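You operate a simulated robot arm through the tools that you are given. There is no shell and no other tool.

You are at the controls of a simulated two-armed robot. One attempt, no reset.

## Task
Bleed the air out, set the limit knob to 100 and pump up to 100 bar.
Fine: pump with the bleed knob open till no bubble is left, then shut it.

Only the result counts: the job must be done as asked and must still hold three seconds after the hand-in. Knocking over, shifting, dropping, spilling or breaking anything else fails it.

## Robot
Two 7-joint arms with fingered hands on one trunk that stands fixed in place. Base frame: the origin is at the foot of the trunk, x ahead of it, y to its left, z up; the work surface is at about z = 0.72. Readings come in m, degrees, newtons and seconds.
The left shoulder is at [0.081, 0.241, 1.642], the right one opposite. With the tool pointing down near the work surface each hand reaches from about 0.1 to 0.84 m from the base axis, measured 20 degrees to its own side. Payload 4.9 kg a hand.
The tool frame of a hand sits at the grasp point between the pads (the TCP): z along the fingers, y along the line on which they close. The tips reach 0.032 m beyond it. The gripper opens to 0.2 m. The gripper's body begins 0.089 m behind the TCP. The gripper is a hand of 4 fingers: y runs from the thumb to the fingers, the wrist lies at [0, 0, -0.267] in the tool frame, and closing takes about 1.5 s.
Orientation is that of the tool frame in the base frame, as [roll, pitch, yaw] about the fixed x, y, z axes, in that order (R = Rz(yaw) Ry(pitch) Rx(roll)). With the fingers straight down and closing along the base's y, the tool's x points along the base's -x, its y along +y and its z along -z.

## Interface
- The arms move only by the tool drive_tool. It takes "left_plan", "right_plan" or both (then of equal length, played together; a hand with none holds still); each is a list of rows, each an object (a shift or turn left out is 0, a gripper value left out holds the last) with "rotation": the turn, a rotation vector about the base's x, y, z in degrees, a list of three; "travel": the shift along the base's x, y, z in m, a list of three; "gripper": the finger opening in m, from 0 to 0.2. In form: [{"rotation": [wx, wy, wz], "travel": [dx, dy, dz], "gripper": gripper}, ...]. A call has 1 to 20 rows; each row is the pose to reach, as a shift and turn from the pose commanded when the call began. Each row takes 0.2 s and may step no farther than 0.05 m and 8.6 degrees from the row before; otherwise, or with a gripper value out of range, the whole call is refused. Where a pose cannot be reached the arm comes as near as it can. A force on the tool above 90 N (or 10 N above the force at the start of the call, whichever is more), or a blocked arm, ends the call early, and 0.2 s more pass. The fingers move at their own pace (about 0.072 m/s each) and stop on an object; they squeeze with about 26 N. The grip force told is the motor's: it shows also when the fingers shut on nothing. Time passes only in rows, and 0.2 s behind the last, so rows that repeat a pose let the fingers close. The reply holds the time, the measured pose of the TCP, the force on the tool along the base axes, the opening and the grip force, in the units named above and with some noise, with the torque about the TCP (base axes, N m) and any sound that the robot's microphone picked up.
- Cameras (640 x 400 px; columns grow to the right, rows downward): "scene" is now at [0.1126, -0.0028, 1.806]; the picture's right is [-0.02, -1.00, 0.00], its down [-0.68, 0.01, -0.74] and it looks along [0.74, -0.02, -0.68] (base axes); focal length 363 px, centre (320, 200). "left" rides on the left gripper at [-0.069, -0.069, -0.116] in its tool frame; the picture's right is [0.71, -0.71, 0.00], its down [0.54, 0.54, -0.64] and it looks along [0.45, 0.45, 0.77] (tool axes); focal length 226 px, centre (320, 200). "right" rides on the right gripper at [0.069, -0.069, -0.116] in its tool frame; the picture's right is [0.71, 0.71, 0.00], its down [-0.54, 0.54, -0.64] and it looks along [-0.45, 0.45, 0.77] (tool axes); focal length 226 px, centre (320, 200). There is no depth. A picture from a camera that has moved, and an enlarged one, comes with that camera's place and axes in the base frame and with its lens.
- snapshot(camera): a new picture of that camera. It takes no simulated time.
- raise_lower(by): slides the trunk up (or, below 0, down) by that many m; the arms and the scene camera ride with it, the base frame stays. It gives what a move gives, with no picture.
- hand_shape(shape, hand): the hand has 4 fingers and takes this shape, open, in about a second: jaw (thumb against the fingers, like two jaws); tri (thumb and two fingers); tip (a fingertip pinch); poke (one finger out to press); point (the index stretched); flat (the hand flat); cup (the hand cupped); fist (a fist). The gripper value then closes the fingers along that shape, each until it touches; the sizes above hold for jaw. It gives what a move gives, with no picture.
- aim_head(pan, tilt): turns the head with the scene camera to pan (to the left, within 86 degrees either way) and tilt (down, from -29 to 69), counted from straight ahead of the robot. It gives what a move gives.
- close_up(camera, box): a new picture of the part [left, top, right, bottom] of that camera's present view, enlarged. It takes no simulated time.
- close_job(): hands the job in; it is judged then, once.

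Places have to be worked out from the pictures, the camera data and where the tool is seen. Open the grippers and draw the arms clear of the work before you hand the job in, unless the task says otherwise.

The tools are called after "Request:" as a command line: name --argument value ..., lists and objects as JSON in quotes. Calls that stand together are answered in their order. drive_tool: Moves the arms, as the interface text tells. Its arguments: {"type":"object","properties":{"left_plan":{"type":"array","items":{"type":"object","properties":{"rotation":{"type":"array","items":{"type":"number"}},"travel":{"type":"array","items":{"type":"number"}},"gripper":{"type":"number"}}}},"right_plan":{"type":"array","items":{"type":"object","properties":{"rotation":{"type":"array","items":{"type":"number"}},"travel":{"type":"array","items":{"type":"number"}},"gripper":{"type":"number"}}}}},"required":[]} The other tools are called the same way: raise_lower (by) slides the trunk up or down; hand_shape (shape, hand) gives the hand a shape; aim_head (pan, tilt) turns the head that bears the scene camera; snapshot (camera) takes a picture; close_up (camera, box) takes an enlarged picture of a part of a camera's view; close_job () hands the job in.

At the start:

```text
clock: 0.0
left_eef_pos: [0.6683, 0.3543, 1.3444]
left_ee_rot: [180.0, -0.1, 180.0]
left_contact_force: [0.4, 0.1, -0.4]
left_wrist_torque: [-0.01, 0.0, -0.01]
left_finger_gap: 0.2
left_grasp_force: 0.0
left_shape: jaw
right_eef_pos: [0.7219, -0.13, 1.439]
right_ee_rot: [180.0, 0.0, 179.9]
right_contact_force: [0.1, 0.2, 0.0]
right_wrist_torque: [-0.01, 0.01, -0.01]
right_finger_gap: 0.1999
right_grasp_force: 0.1
right_shape: jaw
trunk travel left (down, up): [-0.55, 0.29]
head pan, tilt: [-1.2, 42.5]
```

scene: 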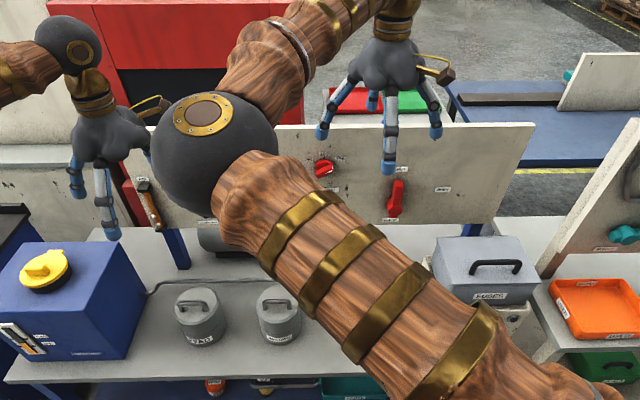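
right: 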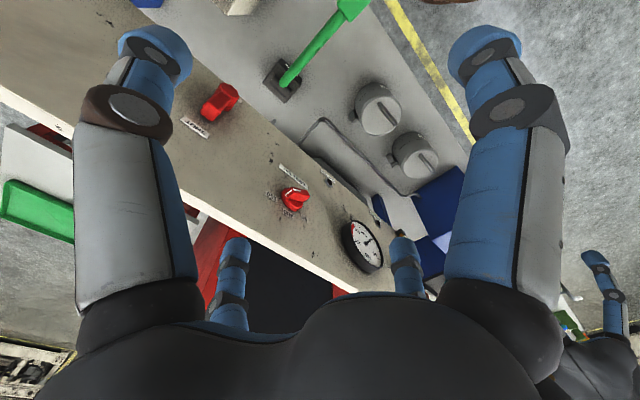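
left: 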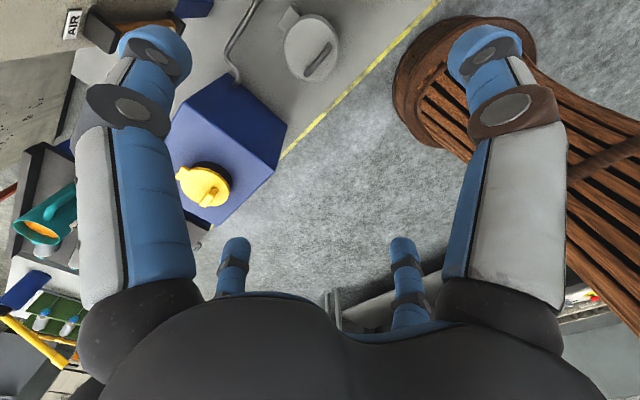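

The right arm blocks much of the scene view; I see a panel with a gauge, red knobs and a green lever. First I take closer looks from the right hand's camera and the scene camera.

Request:
close_up --camera "right" --box '[160, 0, 480, 300]'

Request:
close_up --camera "scene" --box '[280, 100, 540, 260]'

Request:
close_up --camera "scene" --box '[0, 150, 320, 400]'

```text
1.33 times, centred on (320, 150) of right
camera zoom: at [0.6544, -0.1999, 1.5557], right [-0.71, 0.71, 0.0], down [0.54, 0.54, 0.64], along [0.45, 0.45, -0.77], focal length 301 px, centre (320, 267)
```

zoom: 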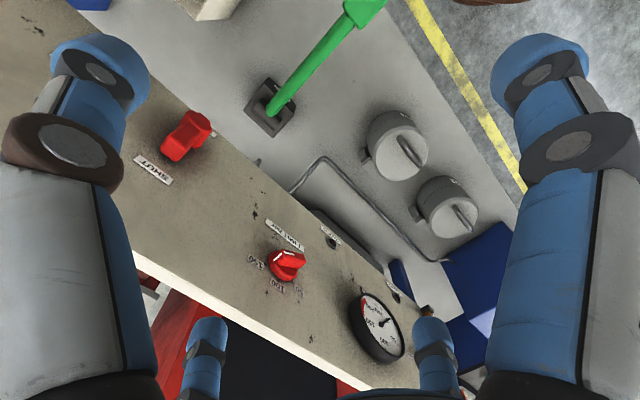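

```text
2.46 times, centred on (410, 180) of scene
camera zoom: at [0.1126, -0.0028, 1.806], right [-0.02, -1.0, 0.0], down [-0.68, 0.01, -0.74], along [0.74, -0.02, -0.68], focal length 894 px, centre (98, 249)
```

zoom: 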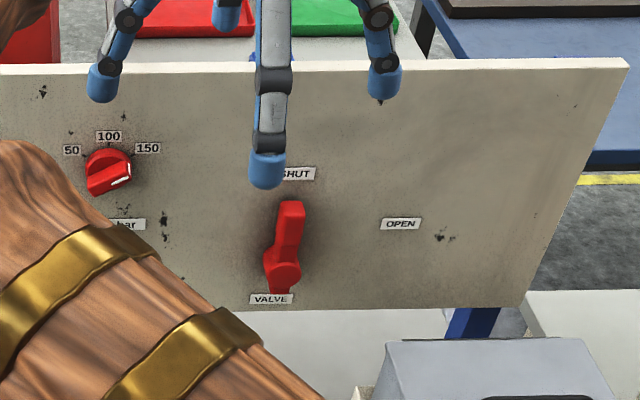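

```text
1.60 times, centred on (160, 275) of scene
camera zoom: at [0.1126, -0.0028, 1.806], right [-0.02, -1.0, 0.0], down [-0.68, 0.01, -0.74], along [0.74, -0.02, -0.68], focal length 581 px, centre (576, 80)
```

zoom: 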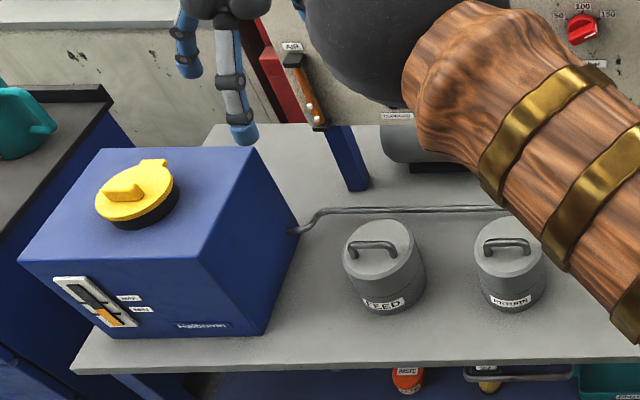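

The right arm hides the middle of the panel. I move the right hand back and out to the right to clear the scene camera's view.

Request:
drive_tool --right_plan '[{"travel": [-0.03, -0.035, 0]}, {"travel": [-0.06, -0.07, 0]}, {"travel": [-0.09, -0.105, 0]}, {"travel": [-0.12, -0.14, 0]}, {"travel": [-0.15, -0.175, 0]}, {"travel": [-0.18, -0.21, 0]}, {"travel": [-0.2, -0.25, 0]}, {"travel": [-0.22, -0.29, 0]}, {"travel": [-0.24, -0.33, 0]}, {"travel": [-0.26, -0.37, 0]}, {"travel": [-0.28, -0.41, 0]}]' --left_plan '[{"travel": [-0.03, 0.02, 0]}, {"travel": [-0.06, 0.04, 0]}, {"travel": [-0.09, 0.06, 0]}, {"travel": [-0.12, 0.08, 0]}, {"travel": [-0.15, 0.1, 0]}, {"travel": [-0.18, 0.12, 0]}, {"travel": [-0.2, 0.14, 0]}, {"travel": [-0.22, 0.16, 0]}, {"travel": [-0.22, 0.18, 0]}, {"travel": [-0.22, 0.2, 0]}, {"travel": [-0.22, 0.2, 0]}]'

Request:
snapshot --camera "scene"

```text
clock: 2.4
left_eef_pos: [0.4472, 0.5526, 1.3453]
left_ee_rot: [179.8, -0.1, -180.0]
left_contact_force: [-0.6, -0.8, -0.1]
left_wrist_torque: [0.04, -0.03, 0.0]
left_finger_gap: 0.1999
left_grasp_force: 0.1
left_shape: jaw
right_eef_pos: [0.4434, -0.5426, 1.4407]
right_ee_rot: [179.9, 0.0, -180.0]
right_contact_force: [-0.4, -0.9, -0.8]
right_wrist_torque: [0.06, 0.0, 0.0]
right_finger_gap: 0.2001
right_grasp_force: 0.2
right_shape: jaw
trunk travel left (down, up): [-0.55, 0.29]
head pan, tilt: [-1.2, 42.5]
```

```text
taken
camera scene: at [0.1117, -0.0065, 1.806], right [-0.02, -1.0, 0.0], down [-0.68, 0.02, -0.74], along [0.74, -0.01, -0.68], focal length 363 px, centre (320, 200)
```

scene: 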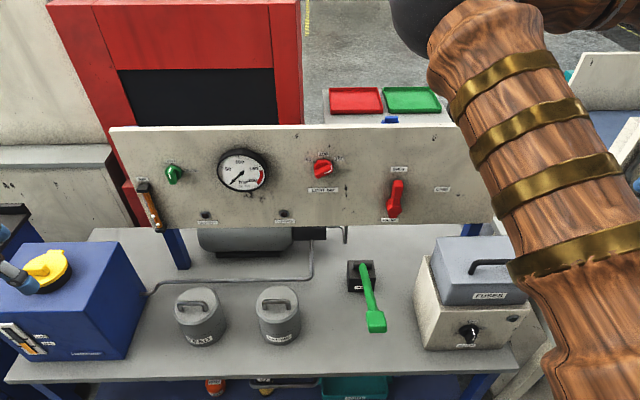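

The view is mostly clear now: green knob (probably the bleed) above the AIR glass, gauge, red limit knob, red valve, green pump lever. I zoom in to read labels.

Request:
close_up --camera "scene" --box '[110, 120, 290, 240]'

Request:
close_up --camera "scene" --box '[270, 130, 470, 250]'

Request:
close_up --camera "scene" --box '[310, 220, 550, 380]'

Request:
close_up --camera "scene" --box '[0, 220, 320, 400]'

```text
3.33 times, centred on (200, 180) of scene
camera zoom: at [0.1117, -0.0065, 1.806], right [-0.02, -1.0, 0.0], down [-0.68, 0.02, -0.74], along [0.74, -0.01, -0.68], focal length 1210 px, centre (720, 267)
```

zoom: 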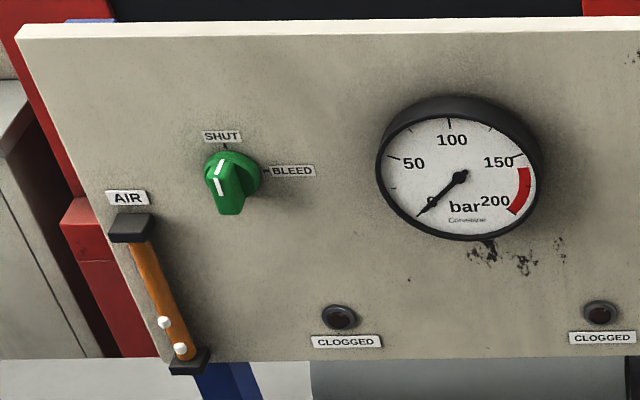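

```text
3.20 times, centred on (370, 190) of scene
camera zoom: at [0.1117, -0.0065, 1.806], right [-0.02, -1.0, 0.0], down [-0.68, 0.02, -0.74], along [0.74, -0.01, -0.68], focal length 1162 px, centre (160, 232)
```

zoom: 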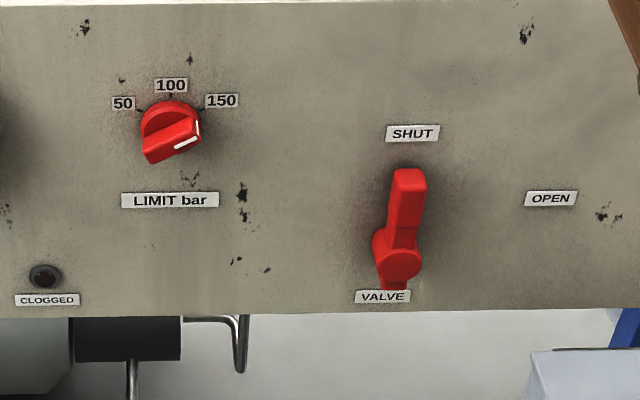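

```text
2.50 times, centred on (430, 300) of scene
camera zoom: at [0.1117, -0.0065, 1.806], right [-0.02, -1.0, 0.0], down [-0.68, 0.02, -0.74], along [0.74, -0.01, -0.68], focal length 908 px, centre (45, -50)
```

zoom: 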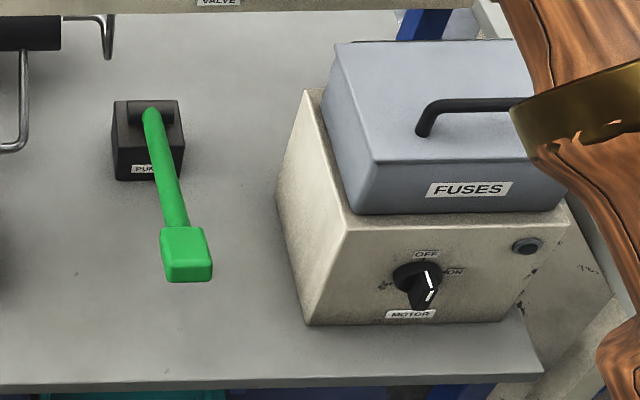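

```text
2.00 times, centred on (160, 310) of scene
camera zoom: at [0.1117, -0.0065, 1.806], right [-0.02, -1.0, 0.0], down [-0.68, 0.02, -0.74], along [0.74, -0.01, -0.68], focal length 726 px, centre (640, -20)
```

zoom: 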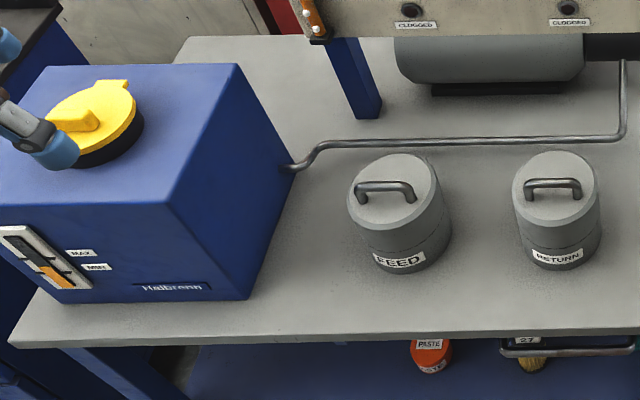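

The green knob is the bleed (at SHUT), the AIR glass shows 2 bubbles, the limit knob points near 150, and the valve is SHUT. I look closer at the knob pointers and the other parts.

Request:
close_up --camera "scene" --box '[130, 150, 210, 235]'

Request:
close_up --camera "scene" --box '[290, 140, 360, 200]'

Request:
close_up --camera "scene" --box '[430, 290, 530, 360]'

Request:
close_up --camera "scene" --box '[330, 240, 410, 340]'

Request:
close_up --camera "scene" --box '[0, 310, 100, 370]'

Request:
snapshot --camera "right"

Request:
snapshot --camera "left"

```text
4.71 times, centred on (170, 192) of scene
camera zoom: at [0.1117, -0.0065, 1.806], right [-0.02, -1.0, 0.0], down [-0.68, 0.02, -0.74], along [0.74, -0.01, -0.68], focal length 1709 px, centre (1026, 235)
```

zoom: 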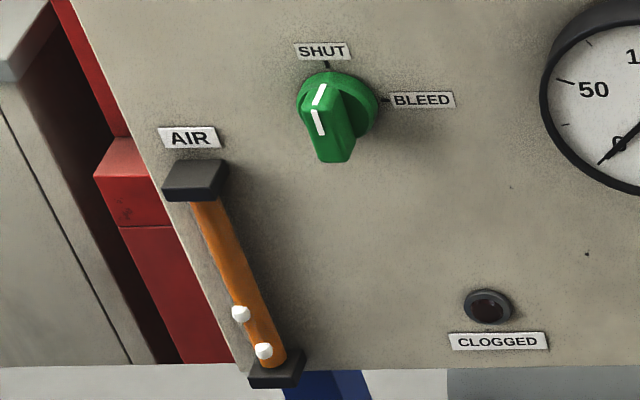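

```text
6.67 times, centred on (325, 170) of scene
camera zoom: at [0.1117, -0.0065, 1.806], right [-0.02, -1.0, 0.0], down [-0.68, 0.02, -0.74], along [0.74, -0.01, -0.68], focal length 2420 px, centre (287, 400)
```

zoom: 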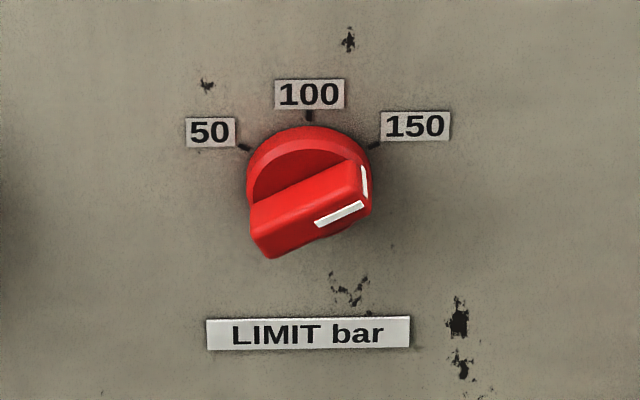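

```text
5.71 times, centred on (480, 325) of scene
camera zoom: at [0.1117, -0.0065, 1.806], right [-0.02, -1.0, 0.0], down [-0.68, 0.02, -0.74], along [0.74, -0.01, -0.68], focal length 2075 px, centre (-594, -514)
```

zoom: 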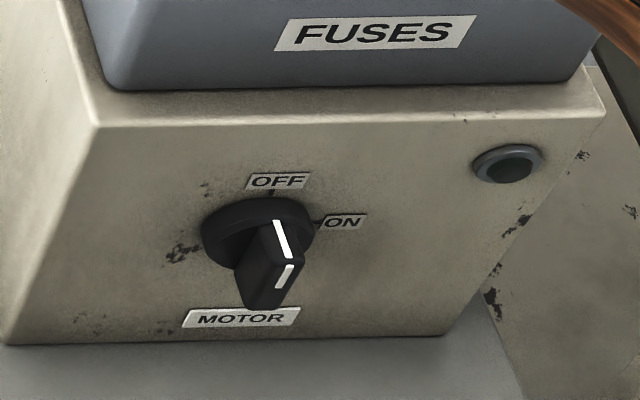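

```text
4.00 times, centred on (370, 290) of scene
camera zoom: at [0.1117, -0.0065, 1.806], right [-0.02, -1.0, 0.0], down [-0.68, 0.02, -0.74], along [0.74, -0.01, -0.68], focal length 1452 px, centre (120, -160)
```

zoom: 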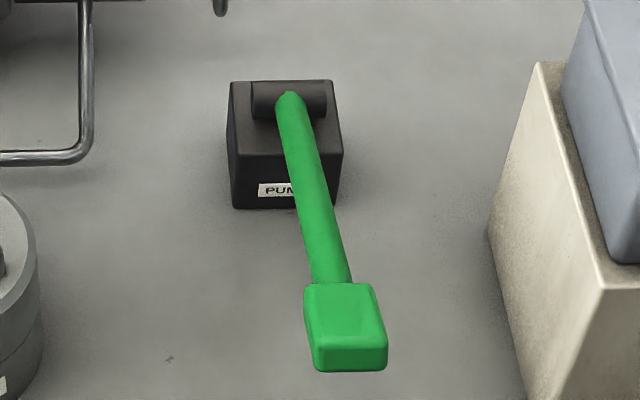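

```text
6.40 times, centred on (50, 340) of scene
camera zoom: at [0.1117, -0.0065, 1.806], right [-0.02, -1.0, 0.0], down [-0.68, 0.02, -0.74], along [0.74, -0.01, -0.68], focal length 2324 px, centre (2048, -696)
```

zoom: 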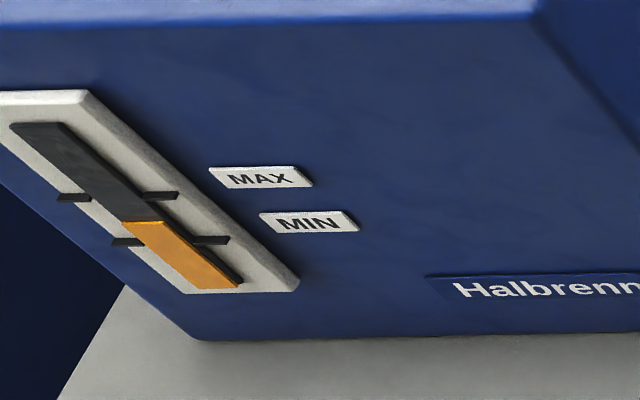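

```text
taken
camera right: at [0.3742, -0.6133, 1.5554], right [-0.71, 0.71, 0.0], down [0.54, 0.54, 0.64], along [0.45, 0.46, -0.76], focal length 226 px, centre (320, 200)
```

right: 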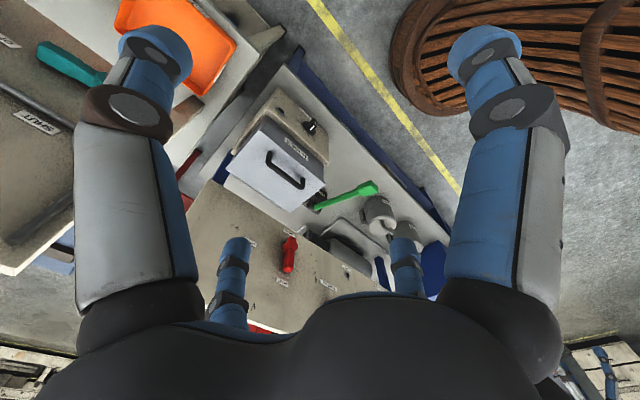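

```text
taken
camera left: at [0.5152, 0.4832, 1.46], right [-0.71, -0.71, 0.0], down [-0.54, 0.54, 0.64], along [-0.45, 0.46, -0.76], focal length 226 px, centre (320, 200)
```

left: 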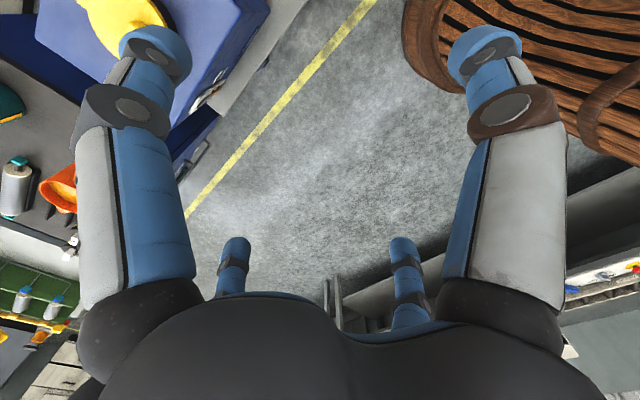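

Level is fine (above MIN); the bleed knob is at about [0.89, 0.37, 1.20] and the limit knob at about [0.885, -0.03, 1.21]. I bring the left hand in front of the bleed knob, turning it to point forward, with the fingers partly closed.

Request:
drive_tool --left_plan '[{"rotation": [0, -7.5, 0], "travel": [0.017, -0.015, -0.011], "gripper": 0.09}, {"rotation": [0, -15, 0], "travel": [0.033, -0.03, -0.022]}, {"rotation": [0, -22.5, 0], "travel": [0.05, -0.045, -0.033]}, {"rotation": [0, -30, 0], "travel": [0.067, -0.06, -0.043]}, {"rotation": [0, -37.5, 0], "travel": [0.083, -0.075, -0.054]}, {"rotation": [0, -45, 0], "travel": [0.1, -0.09, -0.065]}, {"rotation": [0, -52.5, 0], "travel": [0.117, -0.105, -0.076]}, {"rotation": [0, -60, 0], "travel": [0.133, -0.12, -0.087]}, {"rotation": [0, -67.5, 0], "travel": [0.15, -0.135, -0.098]}, {"rotation": [0, -75, 0], "travel": [0.167, -0.15, -0.108]}, {"rotation": [0, -82.5, 0], "travel": [0.183, -0.165, -0.119]}, {"rotation": [0, -90, 0], "travel": [0.2, -0.18, -0.13]}, {"rotation": [0, -90, 0], "travel": [0.2, -0.18, -0.13]}]'

Request:
snapshot --camera "scene"

Request:
snapshot --camera "left"

```text
clock: 5.2
left_eef_pos: [0.7372, 0.3898, 1.2469]
left_ee_rot: [105.8, 89.8, 105.9]
left_contact_force: [0.0, -0.7, -0.4]
left_wrist_torque: [0.0, -0.01, 0.06]
left_finger_gap: 0.0901
left_grasp_force: 0.1
left_shape: jaw
left hand out of reach, approached as far as the arm can: row 9, 10, 11, 12, 13
right_eef_pos: [0.4444, -0.5443, 1.438]
right_ee_rot: [179.9, -0.1, -180.0]
right_contact_force: [0.0, -0.5, -0.4]
right_wrist_torque: [0.04, 0.04, -0.01]
right_finger_gap: 0.1999
right_grasp_force: 0.0
right_shape: jaw
trunk travel left (down, up): [-0.55, 0.29]
head pan, tilt: [-1.2, 42.5]
```

```text
taken
camera scene: at [0.1142, -0.0073, 1.806], right [-0.02, -1.0, 0.0], down [-0.68, 0.02, -0.74], along [0.74, -0.01, -0.68], focal length 363 px, centre (320, 200)
```

scene: 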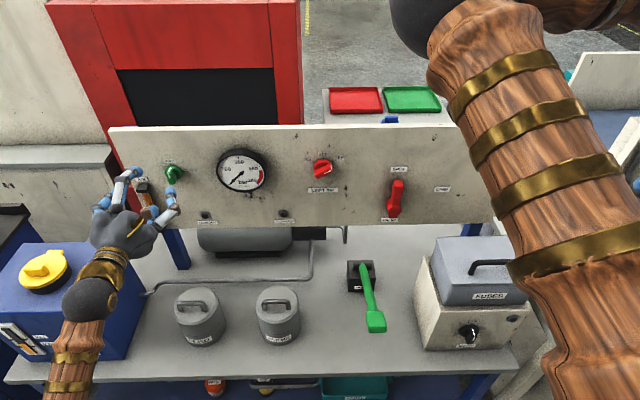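

```text
taken
camera left: at [0.6208, 0.3199, 1.3148], right [0.0, -0.71, -0.71], down [-0.64, 0.54, -0.54], along [0.77, 0.46, -0.45], focal length 226 px, centre (320, 200)
```

left: 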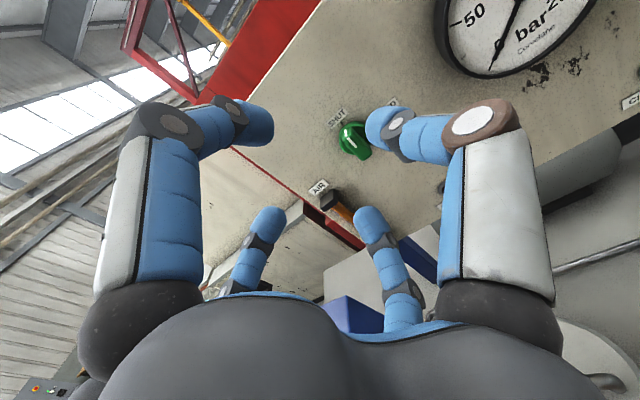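

The left hand points forward but stopped at [0.737, 0.390, 1.247] because of its reach limits. I make a small test move to see which pose the commands now count from.

Request:
drive_tool --left_plan '[{"travel": [0.03, 0, -0.02]}, {"travel": [0.03, 0, -0.02]}]'

```text
clock: 5.8
left_eef_pos: [0.7651, 0.3898, 1.2269]
left_ee_rot: [171.3, 89.9, 171.4]
left_contact_force: [0.9, -0.7, 0.1]
left_wrist_torque: [0.02, 0.05, 0.02]
left_finger_gap: 0.0903
left_grasp_force: 0.0
left_shape: jaw
right_eef_pos: [0.4454, -0.5424, 1.4397]
right_ee_rot: [-180.0, 0.0, 180.0]
right_contact_force: [0.3, -0.4, -0.5]
right_wrist_torque: [-0.01, 0.05, -0.01]
right_finger_gap: 0.1998
right_grasp_force: 0.0
right_shape: jaw
trunk travel left (down, up): [-0.55, 0.29]
head pan, tilt: [-1.2, 42.5]
```

Commands count from the reached pose. I align with the bleed knob's estimated axis (y≈0.378, z≈1.187) and look.

Request:
drive_tool --left_plan '[{"travel": [0.0, -0.006, -0.02]}, {"travel": [0.01, -0.012, -0.04]}, {"travel": [0.02, -0.012, -0.04]}]'

Request:
snapshot --camera "left"

Request:
close_up --camera "scene" --box '[70, 130, 250, 250]'

```text
clock: 6.6
left_eef_pos: [0.7853, 0.379, 1.1853]
left_ee_rot: [15.5, 90.0, 15.4]
left_contact_force: [0.0, 0.0, 0.5]
left_wrist_torque: [-0.02, 0.01, -0.01]
left_finger_gap: 0.0899
left_grasp_force: 0.2
left_shape: jaw
right_eef_pos: [0.4435, -0.541, 1.4414]
right_ee_rot: [179.9, 0.0, -180.0]
right_contact_force: [-0.6, 1.1, 0.2]
right_wrist_torque: [-0.03, 0.01, -0.02]
right_finger_gap: 0.1998
right_grasp_force: 0.1
right_shape: jaw
trunk travel left (down, up): [-0.55, 0.29]
head pan, tilt: [-1.2, 42.5]
```

```text
taken
camera left: at [0.668, 0.3098, 1.2536], right [0.0, -0.71, -0.71], down [-0.64, 0.54, -0.54], along [0.77, 0.45, -0.46], focal length 226 px, centre (320, 200)
```

left: 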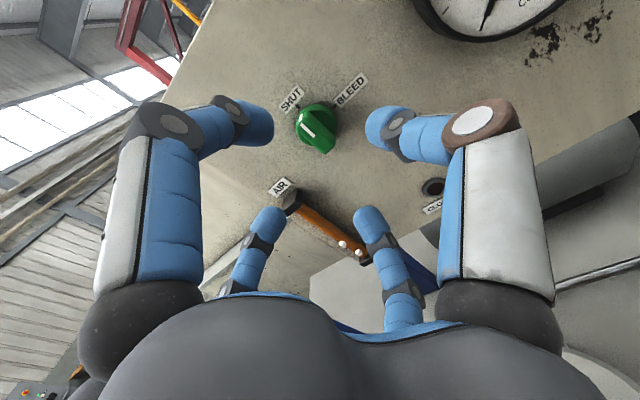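

```text
3.33 times, centred on (160, 190) of scene
camera zoom: at [0.1126, -0.0031, 1.806], right [-0.02, -1.0, 0.0], down [-0.68, 0.01, -0.74], along [0.74, -0.02, -0.68], focal length 1210 px, centre (853, 233)
```

zoom: 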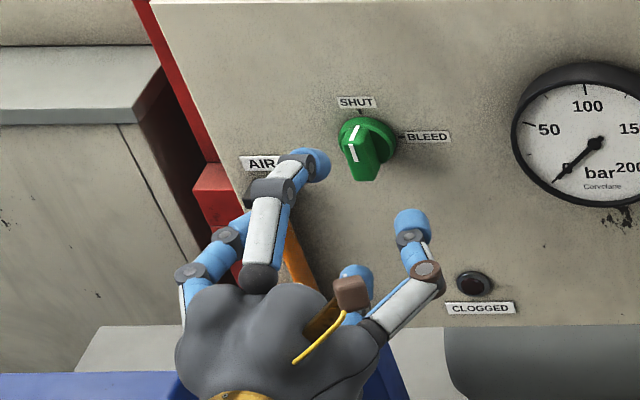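

The knob lies straight ahead of the TCP within about 3 mm. I advance toward it to x≈0.86.

Request:
drive_tool --left_plan '[{"travel": [0.015, -0.001, 0]}, {"travel": [0.03, -0.001, 0]}, {"travel": [0.045, -0.001, 0]}, {"travel": [0.06, -0.001, 0]}, {"travel": [0.07, -0.001, 0]}, {"travel": [0.075, -0.001, 0]}]'

Request:
snapshot --camera "left"

Request:
close_up --camera "scene" --box '[110, 130, 230, 230]'

```text
clock: 8.0
left_eef_pos: [0.8581, 0.3766, 1.1856]
left_ee_rot: [-133.4, 90.0, -133.4]
left_contact_force: [-0.1, -0.1, 1.2]
left_wrist_torque: [0.0, -0.01, 0.01]
left_finger_gap: 0.0899
left_grasp_force: 0.2
left_shape: jaw
right_eef_pos: [0.4448, -0.5403, 1.4414]
right_ee_rot: [179.9, -0.1, -179.9]
right_contact_force: [0.7, 0.2, 0.9]
right_wrist_torque: [0.0, 0.03, -0.01]
right_finger_gap: 0.2
right_grasp_force: 0.1
right_shape: jaw
trunk travel left (down, up): [-0.55, 0.29]
head pan, tilt: [-1.2, 42.5]
```

```text
taken
camera left: at [0.742, 0.3091, 1.2535], right [0.0, -0.71, -0.71], down [-0.64, 0.54, -0.54], along [0.77, 0.45, -0.46], focal length 226 px, centre (320, 200)
```

left: 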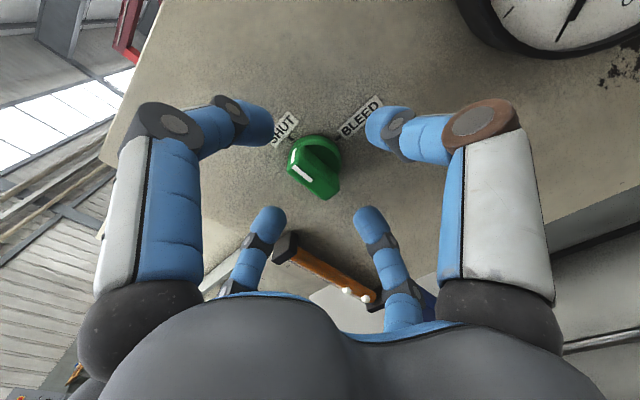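

```text
4.00 times, centred on (170, 180) of scene
camera zoom: at [0.1124, -0.003, 1.806], right [-0.02, -1.0, 0.0], down [-0.68, 0.01, -0.74], along [0.74, -0.02, -0.68], focal length 1452 px, centre (920, 280)
```

zoom: 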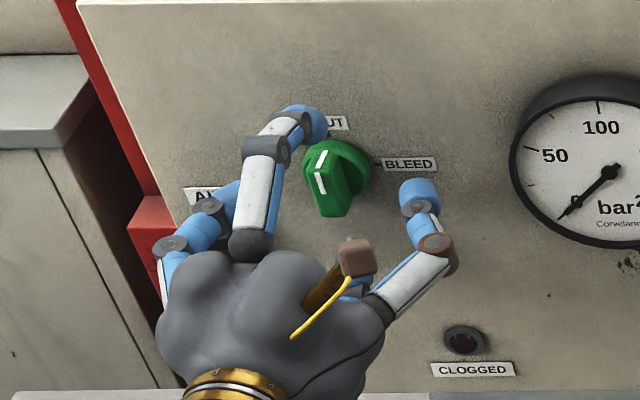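

Fingertips surround the knob front. I advance another ~14 mm so the tips overlap the wing, watching the force.

Request:
drive_tool --left_plan '[{"travel": [0.005, 0.001, 0.001]}, {"travel": [0.01, 0.002, 0.002]}, {"travel": [0.014, 0.002, 0.002]}]'

Request:
snapshot --camera "left"

Request:
close_up --camera "scene" --box '[110, 130, 230, 230]'

```text
clock: 8.8
left_eef_pos: [0.8713, 0.3791, 1.1882]
left_ee_rot: [174.9, 89.9, 174.8]
left_contact_force: [0.5, 0.5, 0.3]
left_wrist_torque: [-0.01, -0.01, 0.03]
left_finger_gap: 0.0901
left_grasp_force: 0.0
left_shape: jaw
right_eef_pos: [0.4433, -0.5398, 1.4409]
right_ee_rot: [180.0, 0.0, 180.0]
right_contact_force: [-0.4, 0.0, -0.4]
right_wrist_torque: [0.01, 0.01, 0.02]
right_finger_gap: 0.1999
right_grasp_force: 0.1
right_shape: jaw
trunk travel left (down, up): [-0.55, 0.29]
head pan, tilt: [-1.2, 42.5]
```

```text
taken
camera left: at [0.7556, 0.3109, 1.2555], right [0.0, -0.71, -0.71], down [-0.64, 0.54, -0.54], along [0.77, 0.45, -0.46], focal length 226 px, centre (320, 200)
```

left: 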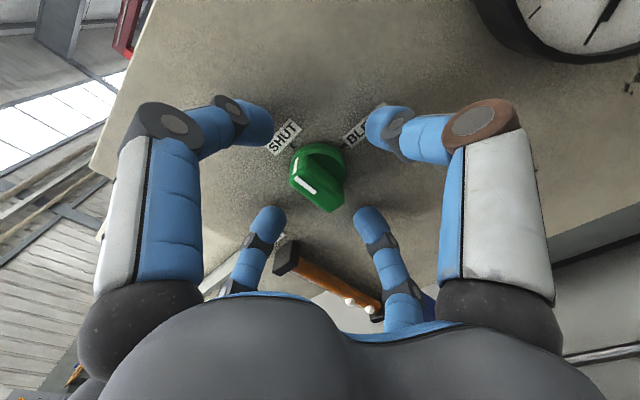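

```text
4.00 times, centred on (170, 180) of scene
camera zoom: at [0.1126, -0.003, 1.806], right [-0.02, -1.0, 0.0], down [-0.68, 0.01, -0.74], along [0.74, -0.02, -0.68], focal length 1452 px, centre (920, 280)
```

zoom: 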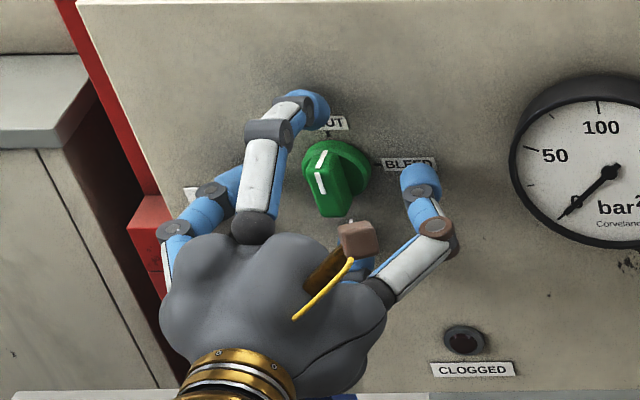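

Aligned well. I close the fingers onto the wing.

Request:
drive_tool --left_plan '[{"gripper": 0.0}, {}, {}, {}, {}, {}, {}]'

Request:
snapshot --camera "left"

Request:
close_up --camera "scene" --box '[110, 130, 230, 230]'

```text
clock: 10.4
left_eef_pos: [0.8714, 0.3795, 1.1868]
left_ee_rot: [-167.9, 89.9, -168.2]
left_contact_force: [0.1, 0.2, 0.2]
left_wrist_torque: [-0.01, 0.01, -0.01]
left_finger_gap: 0.0343
left_grasp_force: 25.8
left_shape: jaw
right_eef_pos: [0.4451, -0.5399, 1.4406]
right_ee_rot: [179.9, 0.0, 180.0]
right_contact_force: [-0.1, -0.6, -0.3]
right_wrist_torque: [-0.04, 0.03, 0.01]
right_finger_gap: 0.1998
right_grasp_force: 0.1
right_shape: jaw
trunk travel left (down, up): [-0.55, 0.29]
head pan, tilt: [-1.2, 42.5]
```

```text
taken
camera left: at [0.7556, 0.311, 1.2553], right [0.0, -0.71, -0.71], down [-0.64, 0.54, -0.54], along [0.77, 0.45, -0.46], focal length 226 px, centre (320, 200)
```

left: 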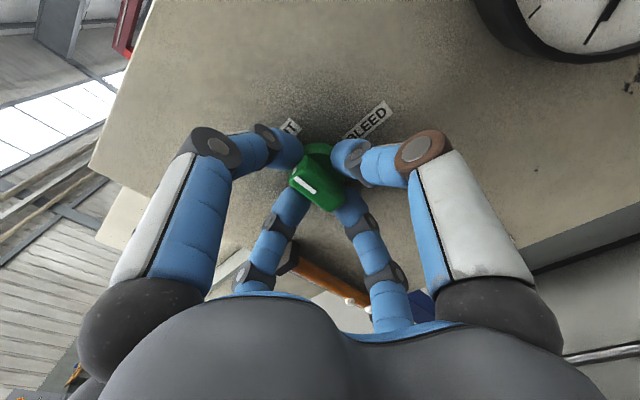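

```text
4.00 times, centred on (170, 180) of scene
camera zoom: at [0.1126, -0.003, 1.806], right [-0.02, -1.0, 0.0], down [-0.68, 0.01, -0.74], along [0.74, -0.02, -0.68], focal length 1452 px, centre (920, 280)
```

zoom: 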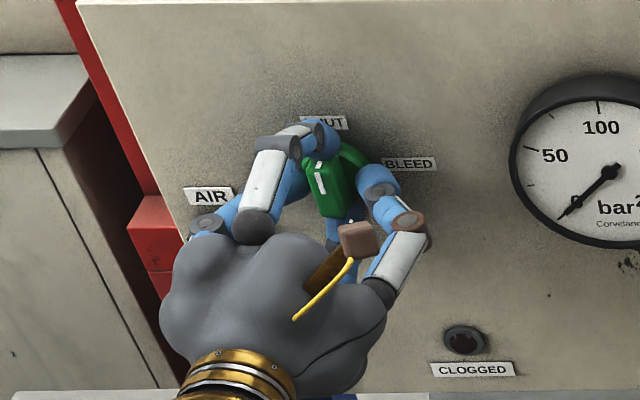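

The grip is firm on four sides (gap 34 mm). I turn the knob clockwise (about +x) toward BLEED.

Request:
drive_tool --left_plan '[{"rotation": [8, 0, 0]}, {"rotation": [16, 0, 0]}, {"rotation": [24, 0, 0]}, {"rotation": [32, 0, 0]}, {"rotation": [40, 0, 0]}, {"rotation": [48, 0, 0]}, {"rotation": [48, 0, 0]}]'

Request:
close_up --camera "scene" --box '[110, 130, 230, 230]'

Request:
snapshot --camera "left"

```text
clock: 12.0
left_eef_pos: [0.8718, 0.3816, 1.1885]
left_ee_rot: [90.1, 41.9, 90.1]
left_contact_force: [-3.3, 3.0, 0.9]
left_wrist_torque: [-0.02, -0.01, 0.14]
left_finger_gap: 0.0343
left_grasp_force: 26.4
left_shape: jaw
right_eef_pos: [0.4441, -0.5398, 1.4413]
right_ee_rot: [179.9, 0.0, 180.0]
right_contact_force: [0.5, -0.4, 1.1]
right_wrist_torque: [-0.02, 0.02, 0.01]
right_finger_gap: 0.1999
right_grasp_force: 0.0
right_shape: jaw
trunk travel left (down, up): [-0.55, 0.29]
head pan, tilt: [-1.2, 42.5]
```

```text
4.00 times, centred on (170, 180) of scene
camera zoom: at [0.1117, -0.0025, 1.806], right [-0.02, -1.0, 0.0], down [-0.68, 0.01, -0.74], along [0.74, -0.02, -0.68], focal length 1452 px, centre (920, 280)
```

zoom: 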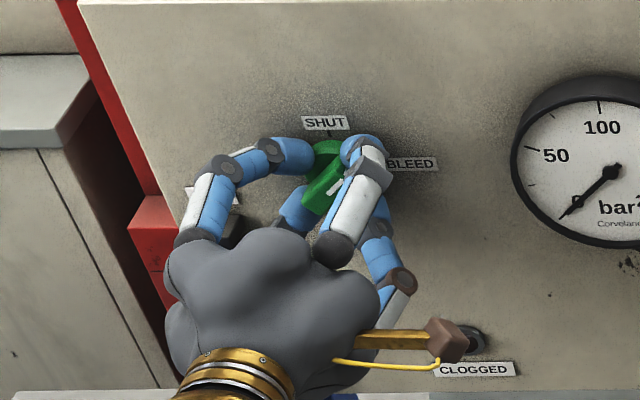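

```text
taken
camera left: at [0.7557, 0.284, 1.1819], right [0.0, 0.05, -1.0], down [-0.64, 0.76, 0.04], along [0.77, 0.64, 0.03], focal length 226 px, centre (320, 200)
```

left: 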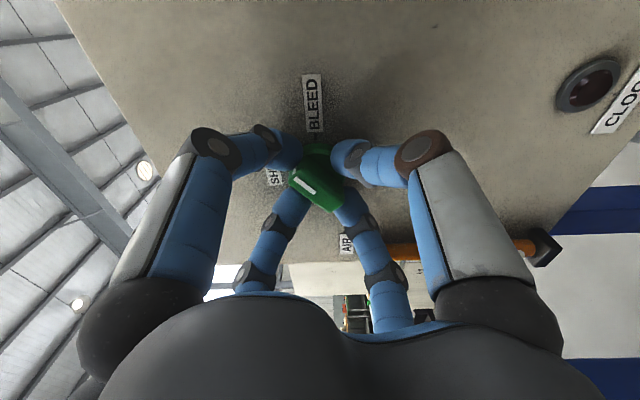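

The knob follows the hand (about 48° turned). I continue the remaining 42°.

Request:
drive_tool --left_plan '[{"rotation": [8, 0, 0]}, {"rotation": [16, 0, 0]}, {"rotation": [24, 0, 0]}, {"rotation": [32, 0, 0]}, {"rotation": [39, 0, 0]}, {"rotation": [43, 0, 0]}, {"rotation": [43, 0, 0]}]'

Request:
close_up --camera "scene" --box '[110, 130, 230, 230]'

Request:
snapshot --camera "left"

```text
clock: 13.6
left_eef_pos: [0.8679, 0.3915, 1.1871]
left_ee_rot: [90.0, -0.5, 87.9]
left_contact_force: [8.7, -28.8, 20.7]
left_wrist_torque: [-0.13, -0.9, -0.67]
left_finger_gap: 0.0314
left_grasp_force: 25.9
left_shape: jaw
left hand out of reach, approached as far as the arm can: row 5, 6, 7
right_eef_pos: [0.4443, -0.5476, 1.4382]
right_ee_rot: [179.7, 0.0, 180.0]
right_contact_force: [-0.1, -0.1, 0.7]
right_wrist_torque: [0.01, 0.05, 0.02]
right_finger_gap: 0.1996
right_grasp_force: 0.1
right_shape: jaw
trunk travel left (down, up): [-0.55, 0.29]
head pan, tilt: [-1.2, 42.5]
```

```text
4.00 times, centred on (170, 180) of scene
camera zoom: at [0.1123, -0.0129, 1.8061], right [-0.03, -1.0, -0.01], down [-0.68, 0.02, -0.74], along [0.74, -0.02, -0.68], focal length 1452 px, centre (920, 280)
```

zoom: 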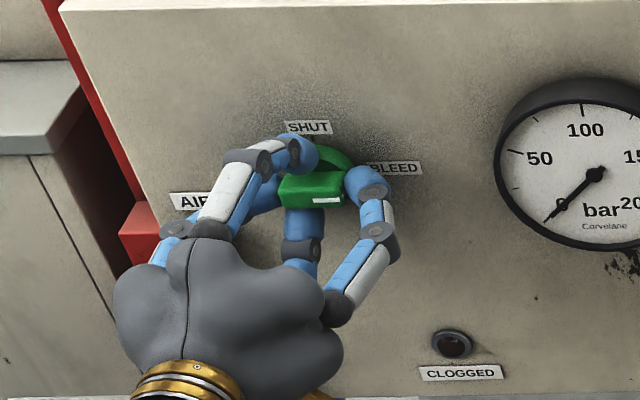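

```text
taken
camera left: at [0.7497, 0.3279, 1.1163], right [0.03, 0.71, -0.7], down [-0.62, 0.56, 0.55], along [0.78, 0.42, 0.46], focal length 226 px, centre (320, 200)
```

left: 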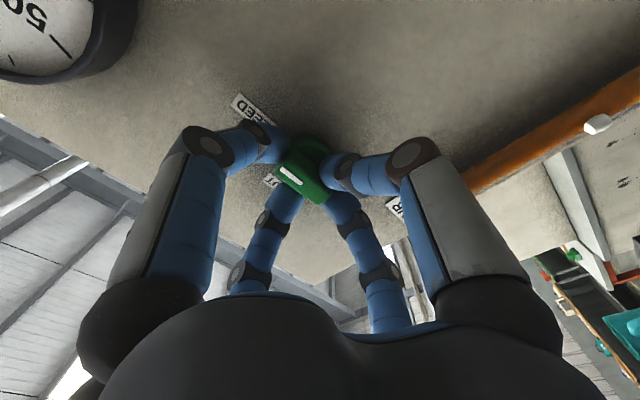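

The knob's wing now lies horizontal with its mark toward BLEED; the arm is at its roll limit. I open the fingers and back off a little to check.

Request:
drive_tool --left_plan '[{"gripper": 0.09}, {"gripper": 0.09}, {"gripper": 0.09}, {"gripper": 0.09}]'

Request:
snapshot --camera "left"

Request:
close_up --camera "scene" --box '[110, 130, 230, 230]'

```text
clock: 14.6
left_eef_pos: [0.8693, 0.4054, 1.1824]
left_ee_rot: [90.3, -0.2, 88.5]
left_contact_force: [0.4, 0.2, 0.0]
left_wrist_torque: [-0.02, -0.01, -0.04]
left_finger_gap: 0.0898
left_grasp_force: 0.0
left_shape: jaw
right_eef_pos: [0.4437, -0.5407, 1.4402]
right_ee_rot: [180.0, -0.1, 179.9]
right_contact_force: [-0.4, 0.4, -0.1]
right_wrist_torque: [-0.02, 0.04, 0.01]
right_finger_gap: 0.1999
right_grasp_force: 0.1
right_shape: jaw
trunk travel left (down, up): [-0.55, 0.29]
head pan, tilt: [-1.2, 42.5]
```

```text
taken
camera left: at [0.7502, 0.3394, 1.1132], right [0.01, 0.71, -0.7], down [-0.63, 0.56, 0.55], along [0.78, 0.43, 0.45], focal length 226 px, centre (320, 200)
```

left: 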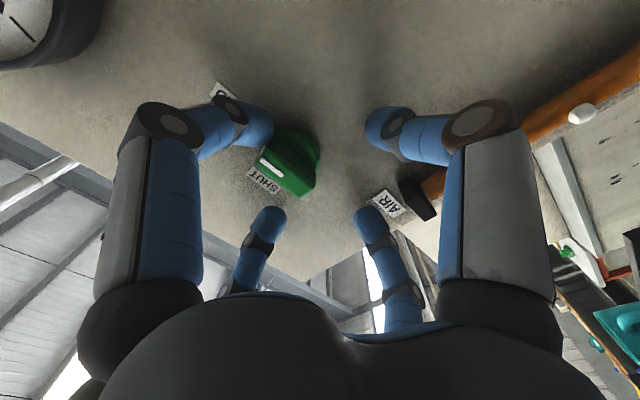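

```text
4.00 times, centred on (170, 180) of scene
camera zoom: at [0.1128, -0.0032, 1.8059], right [-0.02, -1.0, 0.0], down [-0.68, 0.01, -0.74], along [0.74, -0.02, -0.68], focal length 1452 px, centre (920, 280)
```

zoom: 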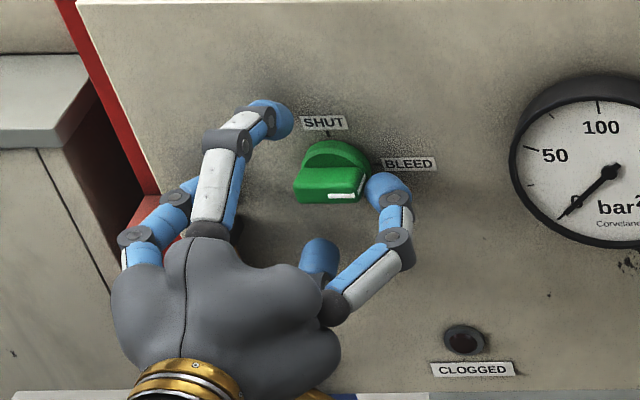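

The bleed knob now points to BLEED. I back the left hand off along -x, unroll it, and move it up and left, clear of the AIR glass view.

Request:
drive_tool --left_plan '[{"travel": [-0.02, 0, 0]}, {"travel": [-0.04, 0, 0]}, {"travel": [-0.06, 0, 0]}, {"travel": [-0.08, 0, 0]}, {"travel": [-0.1, 0, 0], "rotation": [-8, 0, 0]}, {"travel": [-0.1, 0.0, 0.01], "rotation": [-16, 0, 0]}, {"travel": [-0.1, 0.0, 0.02], "rotation": [-24, 0, 0]}, {"travel": [-0.1, 0.0, 0.03], "rotation": [-32, 0, 0]}, {"travel": [-0.1, 0.0, 0.04], "rotation": [-40, 0, 0]}, {"travel": [-0.1, 0.0, 0.05], "rotation": [-48, 0, 0]}, {"travel": [-0.1, 0.01, 0.06], "rotation": [-56, 0, 0]}, {"travel": [-0.1, 0.02, 0.07], "rotation": [-64, 0, 0]}, {"travel": [-0.1, 0.04, 0.08], "rotation": [-72, 0, 0]}, {"travel": [-0.1, 0.07, 0.09], "rotation": [-80, 0, 0]}, {"travel": [-0.1, 0.1, 0.1], "rotation": [-88, 0, 0]}, {"travel": [-0.1, 0.13, 0.11], "rotation": [-88, 0, 0]}]'

Request:
snapshot --camera "scene"

```text
clock: 18.0
left_eef_pos: [0.7726, 0.5344, 1.2936]
left_ee_rot: [91.3, 87.2, 91.2]
left_contact_force: [0.1, 0.4, 0.3]
left_wrist_torque: [0.0, -0.04, -0.01]
left_finger_gap: 0.0897
left_grasp_force: 0.1
left_shape: jaw
left hand out of reach, approached as far as the arm can: row 1, 2, 3, 4
right_eef_pos: [0.4446, -0.5389, 1.4422]
right_ee_rot: [179.9, 0.0, 179.9]
right_contact_force: [0.0, 0.1, 0.6]
right_wrist_torque: [0.0, 0.02, 0.0]
right_finger_gap: 0.1998
right_grasp_force: 0.1
right_shape: jaw
trunk travel left (down, up): [-0.55, 0.29]
head pan, tilt: [-1.2, 42.5]
```

```text
taken
camera scene: at [0.1126, -0.0017, 1.8059], right [-0.02, -1.0, 0.0], down [-0.68, 0.01, -0.74], along [0.74, -0.02, -0.68], focal length 363 px, centre (320, 200)
```

scene: 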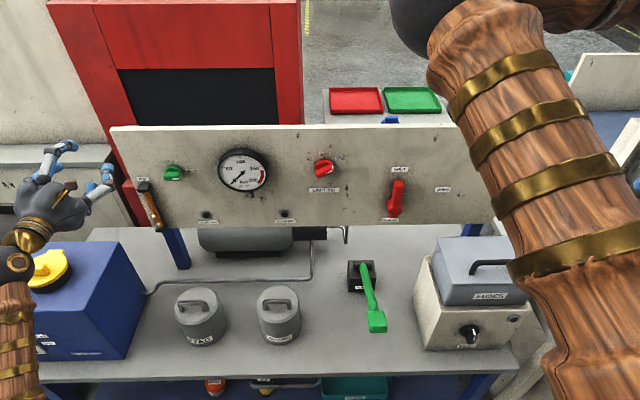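

The AIR glass is now in clear view and the bleed knob is horizontal at BLEED. Next I bring the right hand down toward the pump lever (handle estimated near [0.60, -0.165, 0.92]), tilting it forward for a look.

Request:
drive_tool --right_plan '[{"travel": [0.006, 0.032, -0.02], "rotation": [0, -5, 0], "gripper": 0.1}, {"travel": [0.012, 0.064, -0.04], "rotation": [0, -10, 0]}, {"travel": [0.018, 0.096, -0.06], "rotation": [0, -15, 0]}, {"travel": [0.024, 0.128, -0.08], "rotation": [0, -20, 0]}, {"travel": [0.03, 0.16, -0.105], "rotation": [0, -25, 0]}, {"travel": [0.036, 0.192, -0.13], "rotation": [0, -30, 0]}, {"travel": [0.042, 0.224, -0.155], "rotation": [0, -35, 0]}, {"travel": [0.048, 0.256, -0.18], "rotation": [0, -40, 0]}, {"travel": [0.05, 0.288, -0.205], "rotation": [0, -45, 0]}, {"travel": [0.05, 0.32, -0.23], "rotation": [0, -50, 0]}, {"travel": [0.05, 0.35, -0.255], "rotation": [0, -55, 0]}]'

Request:
snapshot --camera "scene"

Request:
snapshot --camera "right"

```text
clock: 20.6
left_eef_pos: [0.7693, 0.533, 1.2943]
left_ee_rot: [88.6, 87.0, 88.6]
left_contact_force: [-1.6, 0.2, 0.9]
left_wrist_torque: [0.0, 0.05, 0.0]
left_finger_gap: 0.0898
left_grasp_force: 0.1
left_shape: jaw
right_eef_pos: [0.5592, -0.1952, 1.2017]
right_ee_rot: [160.7, 46.7, 149.8]
right_contact_force: [-1.2, -1.4, -0.4]
right_wrist_torque: [-0.02, 0.01, 0.0]
right_finger_gap: 0.1
right_grasp_force: 0.1
right_shape: jaw
right hand out of reach, approached as far as the arm can: row 5, 6, 7, 8, 9, 10, 11
trunk travel left (down, up): [-0.55, 0.29]
head pan, tilt: [-1.2, 42.5]
stopped in row 11 (right hand): the arm was blocked; the commanded pose is now the measured one
```

```text
taken
camera scene: at [0.1086, -0.0033, 1.8064], right [-0.02, -1.0, 0.0], down [-0.67, 0.01, -0.74], along [0.74, -0.02, -0.67], focal length 363 px, centre (320, 200)
```

scene: 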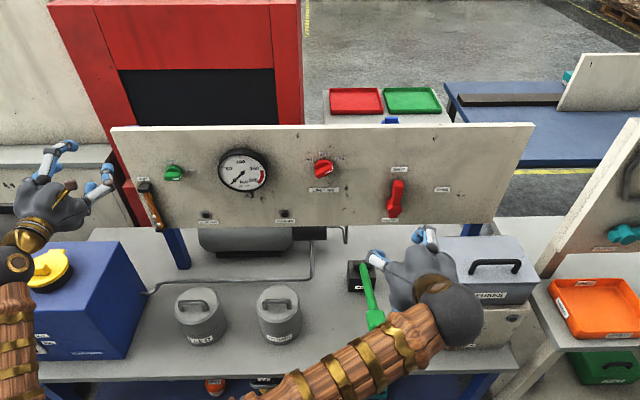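

```text
taken
camera right: at [0.412, -0.2289, 1.2117], right [-0.23, 0.91, -0.35], down [-0.02, 0.36, 0.93], along [0.97, 0.22, -0.06], focal length 226 px, centre (320, 200)
```

right: 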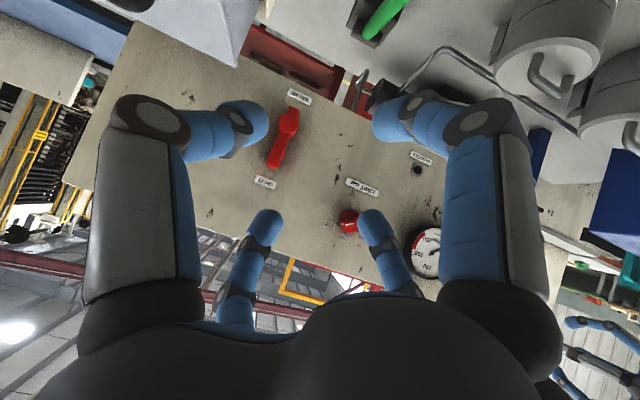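

The right arm is folded too tightly here and was blocked. Raising the trunk gives it more room, so I raise by 0.15 m, then look again.

Request:
raise_lower --by 0.15

Request:
snapshot --camera "scene"

```text
clock: 22.4
left_eef_pos: [0.7713, 0.5342, 1.4444]
left_ee_rot: [90.9, 87.0, 91.0]
left_contact_force: [0.3, 0.2, -0.2]
left_wrist_torque: [-0.02, 0.04, 0.02]
left_finger_gap: 0.0899
left_grasp_force: 0.0
left_shape: jaw
right_eef_pos: [0.5626, -0.1948, 1.3491]
right_ee_rot: [161.1, 46.7, 149.9]
right_contact_force: [-1.0, 0.9, -0.9]
right_wrist_torque: [0.0, -0.01, 0.0]
right_finger_gap: 0.1002
right_grasp_force: 0.1
right_shape: jaw
trunk travel left (down, up): [-0.7, 0.14]
head pan, tilt: [-1.2, 42.5]
```

```text
taken
camera scene: at [0.1123, -0.0025, 1.9559], right [-0.02, -1.0, 0.0], down [-0.68, 0.01, -0.74], along [0.74, -0.02, -0.68], focal length 363 px, centre (320, 200)
```

scene: 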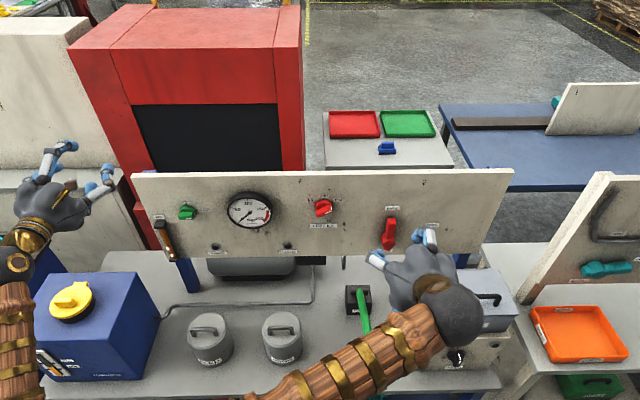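

Now lots of room. I lower the right hand to about [0.50, -0.165, 1.10] and correct its orientation to point forward and 28° down along the lever.

Request:
drive_tool --right_plan '[{"travel": [-0.01, 0.005, -0.042], "rotation": [-2.5, -2, 2.4]}, {"travel": [-0.02, 0.01, -0.084], "rotation": [-5, -4, 4.8]}, {"travel": [-0.03, 0.015, -0.126], "rotation": [-7.5, -6, 7.1]}, {"travel": [-0.04, 0.02, -0.168], "rotation": [-10, -8, 9.5]}, {"travel": [-0.05, 0.025, -0.21], "rotation": [-12.5, -10, 11.9]}, {"travel": [-0.06, 0.03, -0.25], "rotation": [-14.9, -11.7, 14.2]}]'

Request:
snapshot --camera "scene"

Request:
snapshot --camera "right"

```text
clock: 23.8
left_eef_pos: [0.774, 0.5329, 1.4432]
left_ee_rot: [93.4, 87.0, 93.2]
left_contact_force: [-0.2, -0.3, -0.6]
left_wrist_torque: [0.0, -0.03, 0.05]
left_finger_gap: 0.09
left_grasp_force: 0.1
left_shape: jaw
right_eef_pos: [0.6544, -0.0903, 1.1306]
right_ee_rot: [-174.2, 57.7, 179.7]
right_contact_force: [0.0, -0.5, -0.4]
right_wrist_torque: [0.02, -0.02, -0.02]
right_finger_gap: 0.1001
right_grasp_force: 0.2
right_shape: jaw
right hand out of reach, approached as far as the arm can: row 1, 2, 3, 4, 5, 6
trunk travel left (down, up): [-0.7, 0.14]
head pan, tilt: [-1.2, 42.5]
```

```text
taken
camera scene: at [0.116, -0.0041, 1.9559], right [-0.02, -1.0, 0.0], down [-0.68, 0.02, -0.74], along [0.74, -0.02, -0.68], focal length 363 px, centre (320, 200)
```

scene: 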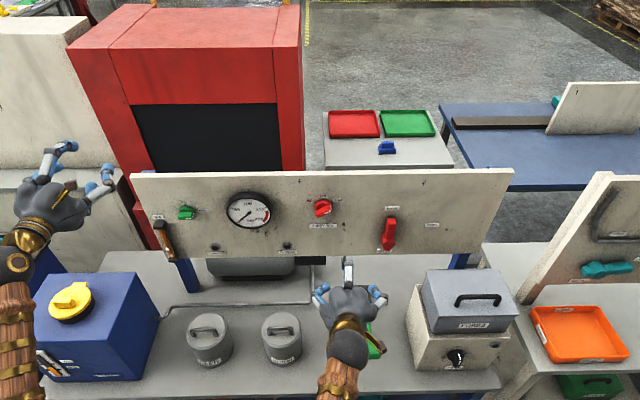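

```text
taken
camera right: at [0.5136, -0.1467, 1.1376], right [-0.31, 0.71, -0.64], down [-0.2, 0.6, 0.77], along [0.93, 0.37, -0.05], focal length 226 px, centre (320, 200)
```

right: 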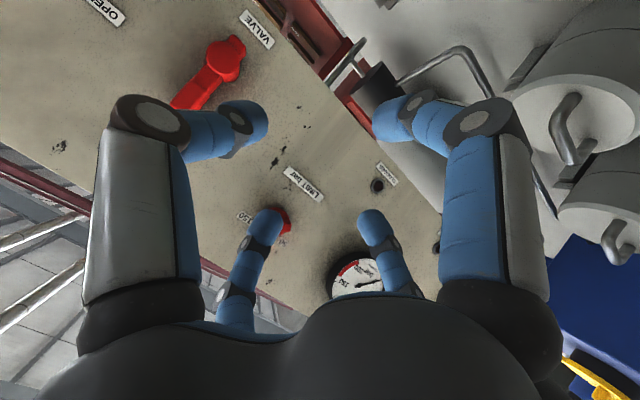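

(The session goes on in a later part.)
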